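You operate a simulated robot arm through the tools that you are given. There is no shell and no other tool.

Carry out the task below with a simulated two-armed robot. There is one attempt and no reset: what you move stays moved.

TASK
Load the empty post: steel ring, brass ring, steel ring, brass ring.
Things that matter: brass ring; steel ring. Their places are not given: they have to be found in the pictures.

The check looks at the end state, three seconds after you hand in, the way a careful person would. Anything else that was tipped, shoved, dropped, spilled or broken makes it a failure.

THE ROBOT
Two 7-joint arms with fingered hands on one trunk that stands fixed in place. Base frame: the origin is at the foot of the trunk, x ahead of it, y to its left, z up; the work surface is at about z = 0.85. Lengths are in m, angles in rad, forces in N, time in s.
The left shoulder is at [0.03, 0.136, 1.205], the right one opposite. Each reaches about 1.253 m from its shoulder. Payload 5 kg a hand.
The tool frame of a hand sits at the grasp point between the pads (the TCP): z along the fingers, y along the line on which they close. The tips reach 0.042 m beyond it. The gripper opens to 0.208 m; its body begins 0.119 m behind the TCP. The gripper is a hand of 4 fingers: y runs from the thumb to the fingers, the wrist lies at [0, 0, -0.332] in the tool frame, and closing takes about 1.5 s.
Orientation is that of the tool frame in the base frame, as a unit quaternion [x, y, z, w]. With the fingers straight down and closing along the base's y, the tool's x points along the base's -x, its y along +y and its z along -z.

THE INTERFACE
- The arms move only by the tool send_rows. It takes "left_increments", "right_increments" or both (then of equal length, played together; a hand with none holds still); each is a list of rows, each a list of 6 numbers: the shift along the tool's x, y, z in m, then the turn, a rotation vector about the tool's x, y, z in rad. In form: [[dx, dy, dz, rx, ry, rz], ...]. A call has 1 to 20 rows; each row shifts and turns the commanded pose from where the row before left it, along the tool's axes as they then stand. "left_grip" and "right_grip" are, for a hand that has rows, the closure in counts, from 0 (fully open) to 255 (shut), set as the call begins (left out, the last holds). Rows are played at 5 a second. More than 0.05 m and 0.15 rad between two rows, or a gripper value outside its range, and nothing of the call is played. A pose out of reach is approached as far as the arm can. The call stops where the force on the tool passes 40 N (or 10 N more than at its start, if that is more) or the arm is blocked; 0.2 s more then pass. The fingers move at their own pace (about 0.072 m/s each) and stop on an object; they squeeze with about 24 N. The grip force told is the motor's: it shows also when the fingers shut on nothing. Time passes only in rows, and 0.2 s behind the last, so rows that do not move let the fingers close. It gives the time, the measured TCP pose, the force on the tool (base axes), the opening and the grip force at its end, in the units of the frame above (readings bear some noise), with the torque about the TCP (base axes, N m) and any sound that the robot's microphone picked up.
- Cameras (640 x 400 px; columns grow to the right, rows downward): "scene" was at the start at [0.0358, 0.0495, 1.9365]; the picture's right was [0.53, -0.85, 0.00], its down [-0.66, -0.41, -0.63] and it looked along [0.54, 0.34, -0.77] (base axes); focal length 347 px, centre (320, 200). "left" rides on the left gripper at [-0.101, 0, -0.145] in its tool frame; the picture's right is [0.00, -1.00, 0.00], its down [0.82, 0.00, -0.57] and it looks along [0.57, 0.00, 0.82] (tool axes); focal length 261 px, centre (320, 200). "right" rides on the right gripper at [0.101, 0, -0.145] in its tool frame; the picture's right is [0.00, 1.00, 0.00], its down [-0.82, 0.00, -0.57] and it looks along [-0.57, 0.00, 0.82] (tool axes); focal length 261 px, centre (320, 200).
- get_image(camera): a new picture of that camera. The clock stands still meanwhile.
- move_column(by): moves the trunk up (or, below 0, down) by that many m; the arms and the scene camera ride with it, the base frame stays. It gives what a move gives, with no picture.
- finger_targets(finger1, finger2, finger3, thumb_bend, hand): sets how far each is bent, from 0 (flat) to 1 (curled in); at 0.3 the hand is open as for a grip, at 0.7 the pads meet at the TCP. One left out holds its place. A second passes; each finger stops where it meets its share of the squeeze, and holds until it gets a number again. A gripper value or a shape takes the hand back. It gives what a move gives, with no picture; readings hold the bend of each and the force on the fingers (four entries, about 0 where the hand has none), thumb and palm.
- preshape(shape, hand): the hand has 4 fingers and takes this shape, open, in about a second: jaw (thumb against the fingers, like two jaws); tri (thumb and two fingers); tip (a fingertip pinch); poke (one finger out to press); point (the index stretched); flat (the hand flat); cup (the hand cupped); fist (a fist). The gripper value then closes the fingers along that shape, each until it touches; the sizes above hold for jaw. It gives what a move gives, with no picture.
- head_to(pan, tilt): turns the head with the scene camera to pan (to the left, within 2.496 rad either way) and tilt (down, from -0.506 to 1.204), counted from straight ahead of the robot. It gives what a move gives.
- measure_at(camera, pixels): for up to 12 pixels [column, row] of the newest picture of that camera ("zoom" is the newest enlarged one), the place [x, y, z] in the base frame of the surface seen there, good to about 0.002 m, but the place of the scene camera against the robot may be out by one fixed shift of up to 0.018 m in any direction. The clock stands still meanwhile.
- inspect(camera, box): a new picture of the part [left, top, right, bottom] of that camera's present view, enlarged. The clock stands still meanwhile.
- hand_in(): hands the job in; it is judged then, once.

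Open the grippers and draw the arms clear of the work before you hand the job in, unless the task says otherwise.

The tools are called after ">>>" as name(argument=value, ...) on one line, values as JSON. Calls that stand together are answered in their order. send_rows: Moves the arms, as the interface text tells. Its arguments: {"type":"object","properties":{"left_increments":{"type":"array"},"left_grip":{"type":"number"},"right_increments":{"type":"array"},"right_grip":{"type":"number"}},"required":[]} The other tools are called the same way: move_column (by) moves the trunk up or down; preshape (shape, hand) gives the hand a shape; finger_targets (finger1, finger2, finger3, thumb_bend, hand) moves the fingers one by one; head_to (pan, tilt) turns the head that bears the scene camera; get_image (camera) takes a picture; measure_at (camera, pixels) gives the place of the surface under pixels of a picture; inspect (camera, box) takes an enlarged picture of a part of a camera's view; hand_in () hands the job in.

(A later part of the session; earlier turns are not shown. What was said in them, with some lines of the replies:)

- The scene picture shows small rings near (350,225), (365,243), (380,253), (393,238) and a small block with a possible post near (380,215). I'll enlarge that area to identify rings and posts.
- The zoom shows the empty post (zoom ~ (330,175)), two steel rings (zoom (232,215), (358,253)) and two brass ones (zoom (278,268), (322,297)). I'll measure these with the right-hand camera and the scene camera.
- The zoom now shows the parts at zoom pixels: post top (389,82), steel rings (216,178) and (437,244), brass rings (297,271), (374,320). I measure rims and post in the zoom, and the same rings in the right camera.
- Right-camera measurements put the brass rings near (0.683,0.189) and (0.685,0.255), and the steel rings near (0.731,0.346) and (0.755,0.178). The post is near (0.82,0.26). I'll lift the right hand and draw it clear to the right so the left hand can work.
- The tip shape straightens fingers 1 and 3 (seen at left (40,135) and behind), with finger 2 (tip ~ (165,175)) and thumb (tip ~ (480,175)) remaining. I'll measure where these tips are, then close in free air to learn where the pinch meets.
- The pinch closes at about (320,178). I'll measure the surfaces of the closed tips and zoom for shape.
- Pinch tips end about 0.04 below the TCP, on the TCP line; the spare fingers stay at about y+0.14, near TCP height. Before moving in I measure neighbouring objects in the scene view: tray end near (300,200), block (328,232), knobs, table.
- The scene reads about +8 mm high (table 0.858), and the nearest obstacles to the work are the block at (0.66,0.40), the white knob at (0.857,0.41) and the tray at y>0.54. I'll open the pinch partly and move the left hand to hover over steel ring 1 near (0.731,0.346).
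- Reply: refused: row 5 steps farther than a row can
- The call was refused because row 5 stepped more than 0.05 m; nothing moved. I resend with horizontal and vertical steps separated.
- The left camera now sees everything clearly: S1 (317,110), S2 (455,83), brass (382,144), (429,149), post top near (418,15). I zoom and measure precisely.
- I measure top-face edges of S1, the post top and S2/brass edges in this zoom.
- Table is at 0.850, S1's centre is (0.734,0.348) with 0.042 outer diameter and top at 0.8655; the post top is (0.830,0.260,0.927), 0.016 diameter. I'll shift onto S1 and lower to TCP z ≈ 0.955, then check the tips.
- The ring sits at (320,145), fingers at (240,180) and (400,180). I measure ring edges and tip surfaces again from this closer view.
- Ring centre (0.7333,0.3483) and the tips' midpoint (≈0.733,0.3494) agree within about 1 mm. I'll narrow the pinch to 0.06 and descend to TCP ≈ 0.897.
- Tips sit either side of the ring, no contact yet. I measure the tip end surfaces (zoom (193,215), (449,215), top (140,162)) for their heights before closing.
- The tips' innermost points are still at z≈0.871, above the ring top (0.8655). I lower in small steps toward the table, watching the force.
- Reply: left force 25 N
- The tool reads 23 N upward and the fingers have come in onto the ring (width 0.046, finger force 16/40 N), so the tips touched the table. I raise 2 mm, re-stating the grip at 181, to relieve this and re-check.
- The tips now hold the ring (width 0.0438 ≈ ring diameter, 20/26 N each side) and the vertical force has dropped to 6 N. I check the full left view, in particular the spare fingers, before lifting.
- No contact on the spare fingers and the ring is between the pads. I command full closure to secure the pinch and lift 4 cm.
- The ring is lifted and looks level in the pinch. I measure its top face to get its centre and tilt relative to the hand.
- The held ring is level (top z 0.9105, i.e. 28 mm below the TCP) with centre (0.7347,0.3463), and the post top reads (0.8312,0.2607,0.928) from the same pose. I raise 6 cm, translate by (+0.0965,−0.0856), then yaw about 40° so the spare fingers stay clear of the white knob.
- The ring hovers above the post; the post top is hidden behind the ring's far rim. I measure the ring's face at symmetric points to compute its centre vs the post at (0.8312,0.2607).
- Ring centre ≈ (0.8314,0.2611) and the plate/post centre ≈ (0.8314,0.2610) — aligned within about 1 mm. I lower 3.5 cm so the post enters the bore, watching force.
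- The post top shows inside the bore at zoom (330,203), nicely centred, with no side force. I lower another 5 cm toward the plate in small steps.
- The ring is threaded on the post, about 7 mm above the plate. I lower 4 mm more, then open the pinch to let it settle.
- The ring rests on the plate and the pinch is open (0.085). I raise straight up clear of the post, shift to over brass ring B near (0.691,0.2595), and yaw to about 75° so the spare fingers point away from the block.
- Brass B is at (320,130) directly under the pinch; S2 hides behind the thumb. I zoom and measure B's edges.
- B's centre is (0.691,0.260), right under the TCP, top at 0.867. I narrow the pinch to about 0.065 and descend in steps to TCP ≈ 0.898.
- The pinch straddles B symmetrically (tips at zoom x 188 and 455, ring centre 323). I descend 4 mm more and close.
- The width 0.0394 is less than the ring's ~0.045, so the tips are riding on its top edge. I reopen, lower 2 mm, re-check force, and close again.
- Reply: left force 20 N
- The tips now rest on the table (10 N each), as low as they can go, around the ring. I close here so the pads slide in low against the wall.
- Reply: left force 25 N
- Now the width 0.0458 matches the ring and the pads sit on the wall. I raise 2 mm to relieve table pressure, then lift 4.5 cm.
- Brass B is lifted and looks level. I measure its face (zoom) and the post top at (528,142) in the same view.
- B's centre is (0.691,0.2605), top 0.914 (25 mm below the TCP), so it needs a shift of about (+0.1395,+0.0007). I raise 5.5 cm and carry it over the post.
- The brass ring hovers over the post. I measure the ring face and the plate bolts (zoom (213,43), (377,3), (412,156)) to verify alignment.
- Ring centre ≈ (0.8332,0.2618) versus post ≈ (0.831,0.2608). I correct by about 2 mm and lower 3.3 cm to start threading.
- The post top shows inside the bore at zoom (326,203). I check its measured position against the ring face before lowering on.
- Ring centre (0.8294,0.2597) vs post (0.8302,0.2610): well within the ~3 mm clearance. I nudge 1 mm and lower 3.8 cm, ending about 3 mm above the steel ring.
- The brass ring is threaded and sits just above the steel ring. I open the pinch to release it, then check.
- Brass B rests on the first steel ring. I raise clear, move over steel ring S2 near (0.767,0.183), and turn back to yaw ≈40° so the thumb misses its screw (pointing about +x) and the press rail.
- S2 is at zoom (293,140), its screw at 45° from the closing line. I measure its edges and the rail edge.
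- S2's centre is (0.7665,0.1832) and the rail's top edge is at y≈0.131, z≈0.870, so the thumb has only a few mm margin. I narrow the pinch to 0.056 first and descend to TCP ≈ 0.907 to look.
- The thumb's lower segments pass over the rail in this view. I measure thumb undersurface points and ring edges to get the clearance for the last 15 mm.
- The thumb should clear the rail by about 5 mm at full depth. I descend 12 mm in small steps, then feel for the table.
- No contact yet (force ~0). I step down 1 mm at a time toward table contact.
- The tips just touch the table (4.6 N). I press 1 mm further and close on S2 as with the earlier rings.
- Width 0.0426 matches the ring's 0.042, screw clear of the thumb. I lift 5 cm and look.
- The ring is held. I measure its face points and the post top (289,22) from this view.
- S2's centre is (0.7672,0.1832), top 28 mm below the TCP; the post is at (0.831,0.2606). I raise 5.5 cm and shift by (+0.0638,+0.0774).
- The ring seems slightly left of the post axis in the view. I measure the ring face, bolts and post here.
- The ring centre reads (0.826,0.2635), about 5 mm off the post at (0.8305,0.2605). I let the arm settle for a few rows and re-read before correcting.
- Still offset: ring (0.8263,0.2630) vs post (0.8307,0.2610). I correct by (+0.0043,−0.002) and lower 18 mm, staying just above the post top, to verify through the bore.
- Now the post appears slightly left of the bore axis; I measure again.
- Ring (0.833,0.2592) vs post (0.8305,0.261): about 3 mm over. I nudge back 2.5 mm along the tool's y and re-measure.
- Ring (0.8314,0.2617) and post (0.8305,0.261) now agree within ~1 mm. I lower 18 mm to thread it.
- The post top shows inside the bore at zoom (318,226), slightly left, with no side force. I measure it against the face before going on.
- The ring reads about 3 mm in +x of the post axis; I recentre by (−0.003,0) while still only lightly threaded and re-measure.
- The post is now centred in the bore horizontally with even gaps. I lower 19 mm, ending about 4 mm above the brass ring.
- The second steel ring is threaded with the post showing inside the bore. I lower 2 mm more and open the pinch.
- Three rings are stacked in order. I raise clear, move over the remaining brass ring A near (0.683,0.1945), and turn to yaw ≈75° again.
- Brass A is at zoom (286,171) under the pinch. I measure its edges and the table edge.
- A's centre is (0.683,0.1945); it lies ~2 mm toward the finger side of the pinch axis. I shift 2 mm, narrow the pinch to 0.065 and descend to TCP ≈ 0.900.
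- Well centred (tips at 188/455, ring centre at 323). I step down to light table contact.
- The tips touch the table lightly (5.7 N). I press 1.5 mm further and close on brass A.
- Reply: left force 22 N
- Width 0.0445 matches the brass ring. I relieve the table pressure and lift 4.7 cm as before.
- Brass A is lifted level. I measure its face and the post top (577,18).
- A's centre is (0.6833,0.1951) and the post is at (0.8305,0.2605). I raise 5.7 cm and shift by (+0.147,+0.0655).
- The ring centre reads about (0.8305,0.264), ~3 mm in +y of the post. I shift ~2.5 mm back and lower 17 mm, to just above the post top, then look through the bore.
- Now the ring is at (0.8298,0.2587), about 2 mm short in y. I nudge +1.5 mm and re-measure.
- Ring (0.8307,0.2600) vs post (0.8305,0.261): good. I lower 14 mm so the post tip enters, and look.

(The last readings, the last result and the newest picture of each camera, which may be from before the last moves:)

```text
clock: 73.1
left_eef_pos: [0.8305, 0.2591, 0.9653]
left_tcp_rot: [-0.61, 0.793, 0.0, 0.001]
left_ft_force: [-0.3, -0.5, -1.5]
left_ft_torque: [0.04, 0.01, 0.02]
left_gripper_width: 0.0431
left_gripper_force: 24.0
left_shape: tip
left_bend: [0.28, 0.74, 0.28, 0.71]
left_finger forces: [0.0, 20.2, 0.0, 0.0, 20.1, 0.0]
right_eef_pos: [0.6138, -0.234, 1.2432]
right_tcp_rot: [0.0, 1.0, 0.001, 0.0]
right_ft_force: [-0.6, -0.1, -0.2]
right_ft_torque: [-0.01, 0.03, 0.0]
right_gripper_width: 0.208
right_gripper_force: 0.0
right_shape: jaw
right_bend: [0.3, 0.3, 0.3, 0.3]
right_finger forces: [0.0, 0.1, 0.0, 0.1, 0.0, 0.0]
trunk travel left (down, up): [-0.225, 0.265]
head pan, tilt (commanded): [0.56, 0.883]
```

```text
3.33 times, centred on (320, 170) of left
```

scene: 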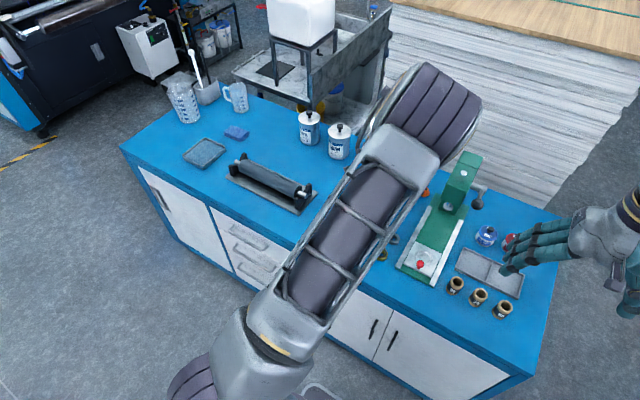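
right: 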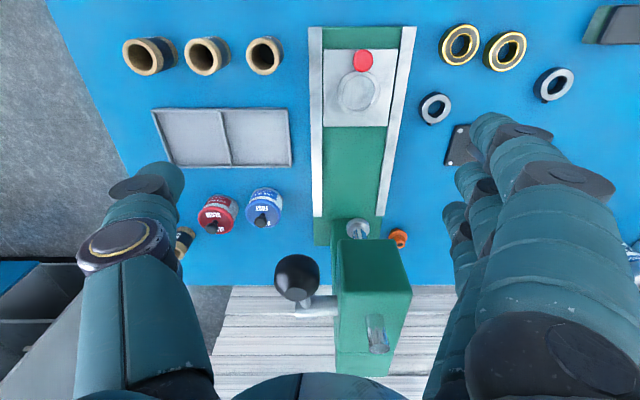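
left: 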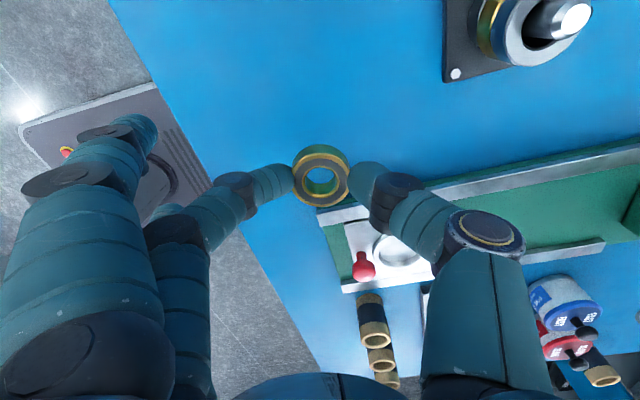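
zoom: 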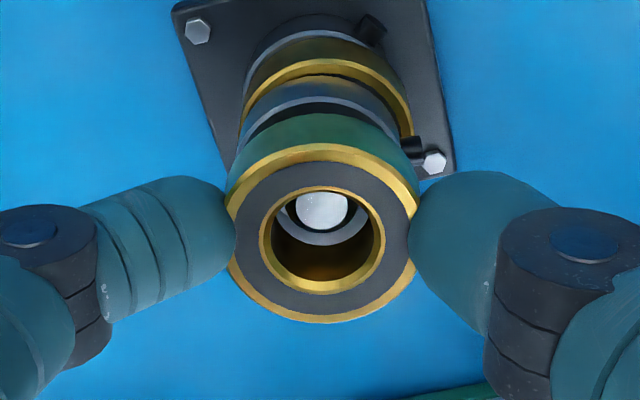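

The post top shows within the bore at zoom (322,210). I measure both.

>>> measure_at(camera="zoom", pixels=[[322, 210], [300, 210], [344, 210], [322, 196], [322, 226], [325, 155], [325, 312], [250, 230], [400, 230], [270, 180], [380, 285]])

```text
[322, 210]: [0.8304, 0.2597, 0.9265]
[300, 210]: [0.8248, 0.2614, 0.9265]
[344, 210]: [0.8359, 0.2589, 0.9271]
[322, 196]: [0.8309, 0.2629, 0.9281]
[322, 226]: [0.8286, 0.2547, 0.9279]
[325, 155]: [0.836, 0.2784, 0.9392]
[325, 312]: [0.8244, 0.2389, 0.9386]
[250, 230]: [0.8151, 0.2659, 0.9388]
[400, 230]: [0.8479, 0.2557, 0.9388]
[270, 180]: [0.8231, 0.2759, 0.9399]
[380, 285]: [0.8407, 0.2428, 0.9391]
```

Ring (0.831,0.2595) and post (0.8303,0.260) are coaxial within 1 mm. I lower 9.5 mm, to about 2–3 mm above the steel ring.

>>> send_rows(left_increments=[[0, 0, 0.003, 0, 0, 0], [0, 0, 0.003, 0, 0, 0], [0, 0, 0.002, 0, 0, 0], [0, 0, 0.0015, 0, 0, 0], [0, 0, 0, 0, 0, 0]])

>>> inspect(camera="left", box=[240, 110, 400, 230])

>>> measure_at(camera="zoom", pixels=[[325, 155], [325, 312], [250, 230], [400, 230], [320, 225]])

```text
clock: 74.3
left_eef_pos: [0.8304, 0.259, 0.9559]
left_tcp_rot: [-0.609, 0.793, 0.0, 0.0]
left_ft_force: [-0.1, 0.5, -1.5]
left_ft_torque: [0.01, -0.03, -0.03]
left_gripper_width: 0.0429
left_gripper_force: 23.7
left_shape: tip
left_bend: [0.28, 0.74, 0.28, 0.71]
left_finger forces: [0.1, 20.1, 0.0, 0.1, 20.3, 0.1]
right_eef_pos: [0.6153, -0.2347, 1.2425]
right_tcp_rot: [0.001, 1.0, 0.0, 0.0]
right_ft_force: [1.3, 0.0, -0.6]
right_ft_torque: [0.0, 0.02, 0.03]
right_gripper_width: 0.208
right_gripper_force: 0.1
right_shape: jaw
right_bend: [0.3, 0.3, 0.3, 0.3]
right_finger forces: [0.0, 0.1, 0.0, 0.0, 0.0, 0.0]
trunk travel left (down, up): [-0.225, 0.265]
head pan, tilt (commanded): [0.56, 0.883]
```

```text
3.33 times, centred on (320, 170) of left
```

zoom: 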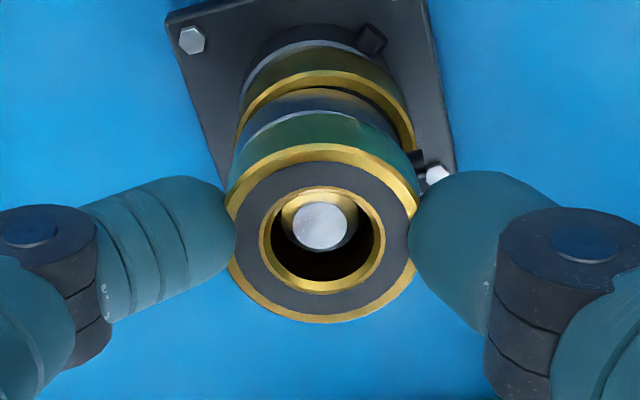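

```text
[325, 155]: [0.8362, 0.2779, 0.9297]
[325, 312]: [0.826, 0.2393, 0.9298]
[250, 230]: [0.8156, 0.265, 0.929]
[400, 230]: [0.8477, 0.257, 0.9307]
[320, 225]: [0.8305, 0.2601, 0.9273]
```

The ring's top is at 0.9297, within ~2 mm of its resting height. I lower 1.5 mm more and open the pinch.

>>> send_rows(left_increments=[[0, 0, 0.0015, 0, 0, 0], [0, 0, 0, 0, 0, 0]])

>>> send_rows(left_increments=[[0, 0, 0, 0, 0, 0], [0, 0, 0, 0, 0, 0], [0, 0, 0, 0, 0, 0], [0, 0, 0, 0, 0, 0], [0, 0, 0, 0, 0, 0]], left_grip=150)

>>> inspect(camera="left", box=[220, 100, 420, 240])

```text
clock: 74.9
left_eef_pos: [0.8302, 0.2587, 0.9541]
left_tcp_rot: [-0.609, 0.793, 0.0, 0.0]
left_ft_force: [0.1, -0.2, -0.2]
left_ft_torque: [0.01, 0.04, 0.01]
left_gripper_width: 0.0431
left_gripper_force: 23.9
left_shape: tip
left_bend: [0.28, 0.74, 0.28, 0.71]
left_finger forces: [0.1, 20.5, 0.0, 0.0, 20.3, 0.1]
right_eef_pos: [0.6158, -0.2344, 1.2427]
right_tcp_rot: [0.0, 1.0, 0.0, 0.0]
right_ft_force: [0.1, 0.3, 0.2]
right_ft_torque: [0.0, -0.02, 0.02]
right_gripper_width: 0.2082
right_gripper_force: 0.1
right_shape: jaw
right_bend: [0.3, 0.3, 0.3, 0.3]
right_finger forces: [0.0, 0.0, 0.0, 0.0, 0.1, 0.0]
trunk travel left (down, up): [-0.225, 0.265]
head pan, tilt (commanded): [0.56, 0.883]
```

```text
clock: 76.1
left_eef_pos: [0.8296, 0.2577, 0.9533]
left_tcp_rot: [-0.609, 0.793, 0.001, 0.0]
left_ft_force: [-0.3, 0.6, -0.3]
left_ft_torque: [0.02, -0.02, 0.0]
left_gripper_width: 0.0849
left_gripper_force: 0.0
left_shape: tip
left_bend: [0.06, 0.73, 0.06, 0.7]
left_finger forces: [0.0, 0.1, 0.1, 0.0, 0.0, 0.0]
right_eef_pos: [0.6152, -0.2343, 1.2424]
right_tcp_rot: [0.0, 1.0, 0.0, 0.001]
right_ft_force: [-0.2, -0.9, -1.0]
right_ft_torque: [-0.01, 0.0, 0.0]
right_gripper_width: 0.2079
right_gripper_force: 0.1
right_shape: jaw
right_bend: [0.3, 0.3, 0.3, 0.3]
right_finger forces: [0.0, 0.1, 0.0, 0.1, 0.1, 0.0]
trunk travel left (down, up): [-0.225, 0.265]
head pan, tilt (commanded): [0.56, 0.883]
```

```text
2.86 times, centred on (320, 170) of left
```

zoom: 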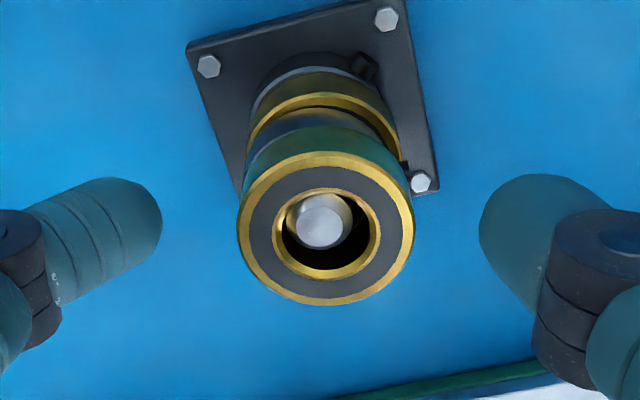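

The top brass ring is released and seated. I raise the left hand straight up well clear of the post and open it fully.

>>> send_rows(left_increments=[[0, 0, -0.02, 0, 0, 0], [0, 0, -0.03, 0, 0, 0], [0, 0, -0.04, 0, 0, 0], [0, 0, -0.04, 0, 0, 0], [0, 0, -0.04, 0, 0, 0], [0, 0, -0.04, 0, 0, 0], [0, 0, 0, 0, 0, 0]])

>>> get_image(camera="left")

>>> inspect(camera="left", box=[260, 60, 400, 180])

```text
clock: 77.7
left_eef_pos: [0.8307, 0.2571, 1.1635]
left_tcp_rot: [-0.61, 0.793, 0.001, 0.0]
left_ft_force: [1.0, 0.4, -0.2]
left_ft_torque: [0.02, 0.06, 0.0]
left_gripper_width: 0.085
left_gripper_force: 0.1
left_shape: tip
left_bend: [0.05, 0.73, 0.05, 0.7]
left_finger forces: [0.1, 0.1, 0.1, 0.1, 0.0, 0.0]
right_eef_pos: [0.6152, -0.2343, 1.2416]
right_tcp_rot: [0.0, 1.0, -0.001, -0.001]
right_ft_force: [0.3, -0.2, -0.5]
right_ft_torque: [-0.01, 0.06, -0.02]
right_gripper_width: 0.2077
right_gripper_force: 0.0
right_shape: jaw
right_bend: [0.3, 0.3, 0.3, 0.3]
right_finger forces: [0.0, 0.0, 0.0, 0.0, 0.0, 0.0]
trunk travel left (down, up): [-0.225, 0.265]
head pan, tilt (commanded): [0.56, 0.883]
```

```text
taken
```

left: 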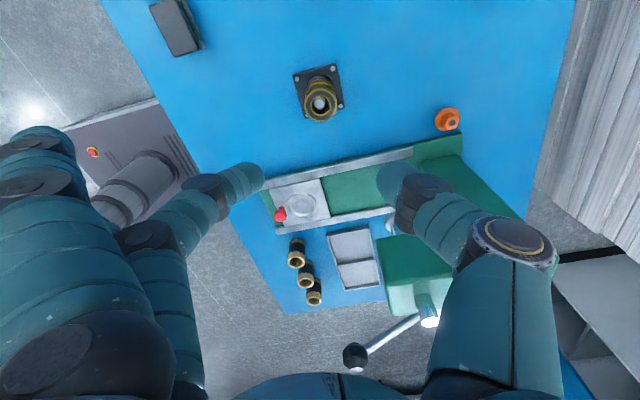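

```text
3.33 times, centred on (330, 120) of left
```

zoom: 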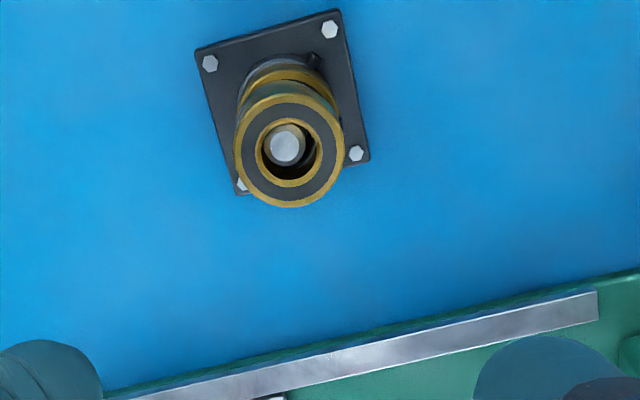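

The stack looks right from above, nothing else disturbed. I draw the left hand back to roughly its starting place and open it fully.

>>> send_rows(left_increments=[[-0.0227, 0.035, 0, 0, 0, 0], [-0.0227, 0.035, 0, 0, 0, 0], [-0.0227, 0.035, 0, 0, 0, 0], [-0.0227, 0.035, 0, 0, 0, 0], [-0.0227, 0.035, 0, 0, 0, 0], [-0.0227, 0.035, 0, 0, 0, 0], [-0.0227, 0.035, 0, 0, 0, 0], [-0.0227, 0.035, 0, 0, 0, 0], [-0.0227, 0.035, 0, 0, 0, 0], [-0.0227, 0.035, 0, 0, 0, 0], [0, 0, 0, 0, 0, 0.13], [0, 0, 0, 0, 0, 0.13], [0, 0, 0, 0, 0, 0.13], [0, 0, 0, 0, 0, 0.13], [0, 0, 0, 0, 0, 0.13], [0, 0, 0, 0, 0, 0.13], [0, 0, 0, 0, 0, 0.13], [0, 0, 0, 0, 0, 0.13], [0, 0, 0, 0, 0, 0.13], [0, 0, 0, 0, 0, 0.13]], left_grip=0)

>>> get_image(camera="scene")

>>> inspect(camera="scene", box=[330, 180, 430, 260])

```text
clock: 81.9
left_eef_pos: [0.5501, 0.5692, 1.1642]
left_tcp_rot: [-0.005, 1.0, 0.0, 0.0]
left_ft_force: [0.6, -0.5, 0.2]
left_ft_torque: [-0.01, 0.0, 0.0]
left_gripper_width: 0.208
left_gripper_force: 0.2
left_shape: tip
left_bend: [0.05, 0.3, 0.05, 0.3]
left_finger forces: [0.0, 0.0, 0.1, 0.1, 0.0, 0.1]
right_eef_pos: [0.6156, -0.2342, 1.241]
right_tcp_rot: [-0.001, 1.0, 0.0, 0.0]
right_ft_force: [0.0, 0.3, 0.2]
right_ft_torque: [-0.02, 0.0, 0.0]
right_gripper_width: 0.2077
right_gripper_force: 0.1
right_shape: jaw
right_bend: [0.3, 0.3, 0.3, 0.3]
right_finger forces: [0.0, 0.0, 0.0, 0.1, 0.0, 0.0]
trunk travel left (down, up): [-0.225, 0.265]
head pan, tilt (commanded): [0.56, 0.883]
```

```text
taken
```

scene: 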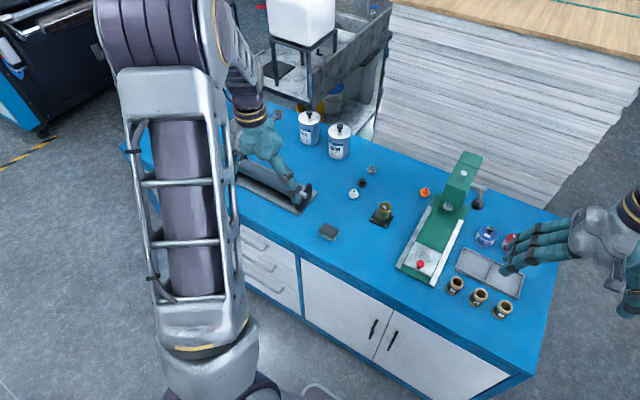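

```text
5.00 times, centred on (380, 220) of scene
```

zoom: 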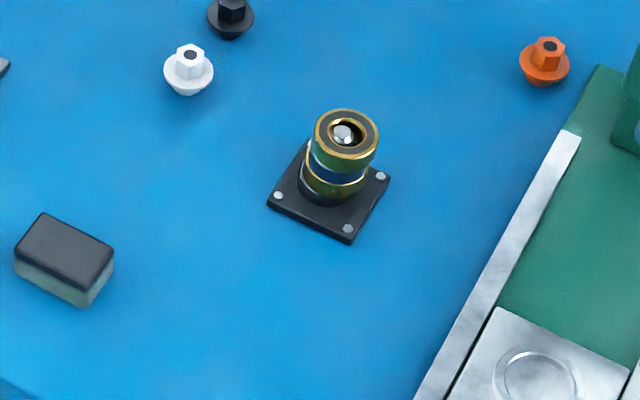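

The stack on the post reads, bottom to top, steel–brass–steel–brass, and everything else is where it was. I check the top ring's levelness once before handing in.

>>> measure_at(camera="zoom", pixels=[[321, 127], [371, 130], [347, 112], [346, 152], [342, 132], [279, 195], [380, 176], [347, 229]])

>>> inspect(camera="scene", box=[360, 190, 400, 230])

```text
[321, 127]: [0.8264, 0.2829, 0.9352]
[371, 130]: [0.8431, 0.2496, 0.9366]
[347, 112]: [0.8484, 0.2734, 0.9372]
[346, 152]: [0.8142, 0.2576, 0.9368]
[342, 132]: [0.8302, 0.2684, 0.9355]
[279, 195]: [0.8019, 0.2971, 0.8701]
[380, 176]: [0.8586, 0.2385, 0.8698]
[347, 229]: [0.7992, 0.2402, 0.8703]
```

```text
10.00 times, centred on (380, 210) of scene
```

zoom: 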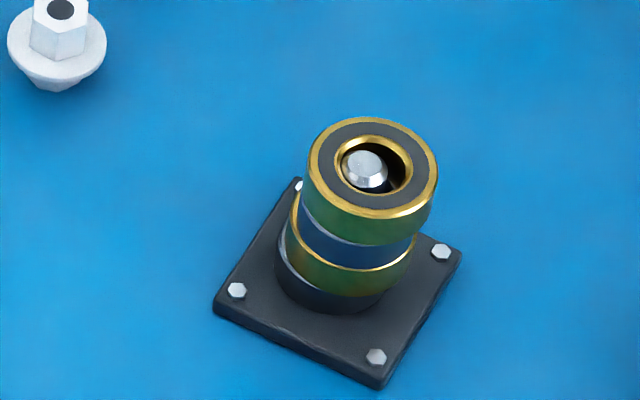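

All four rings are seated flat on the post (top face level at about 0.936 in scene coordinates), in the order steel, brass, steel, brass. Both hands are open and clear, so I hand in.

>>> hand_in()

```text
The job is handed in.
```

The empty post now holds all four rings, bottom to top: steel, brass, steel, brass. In the last pictures all four are on the post and the top ring is level. They sit a little off-centre because the holes are wider than the post.

Nothing else on the bench appears to have moved. Both hands are open and clear of the work, and the job is handed in; no result came back.
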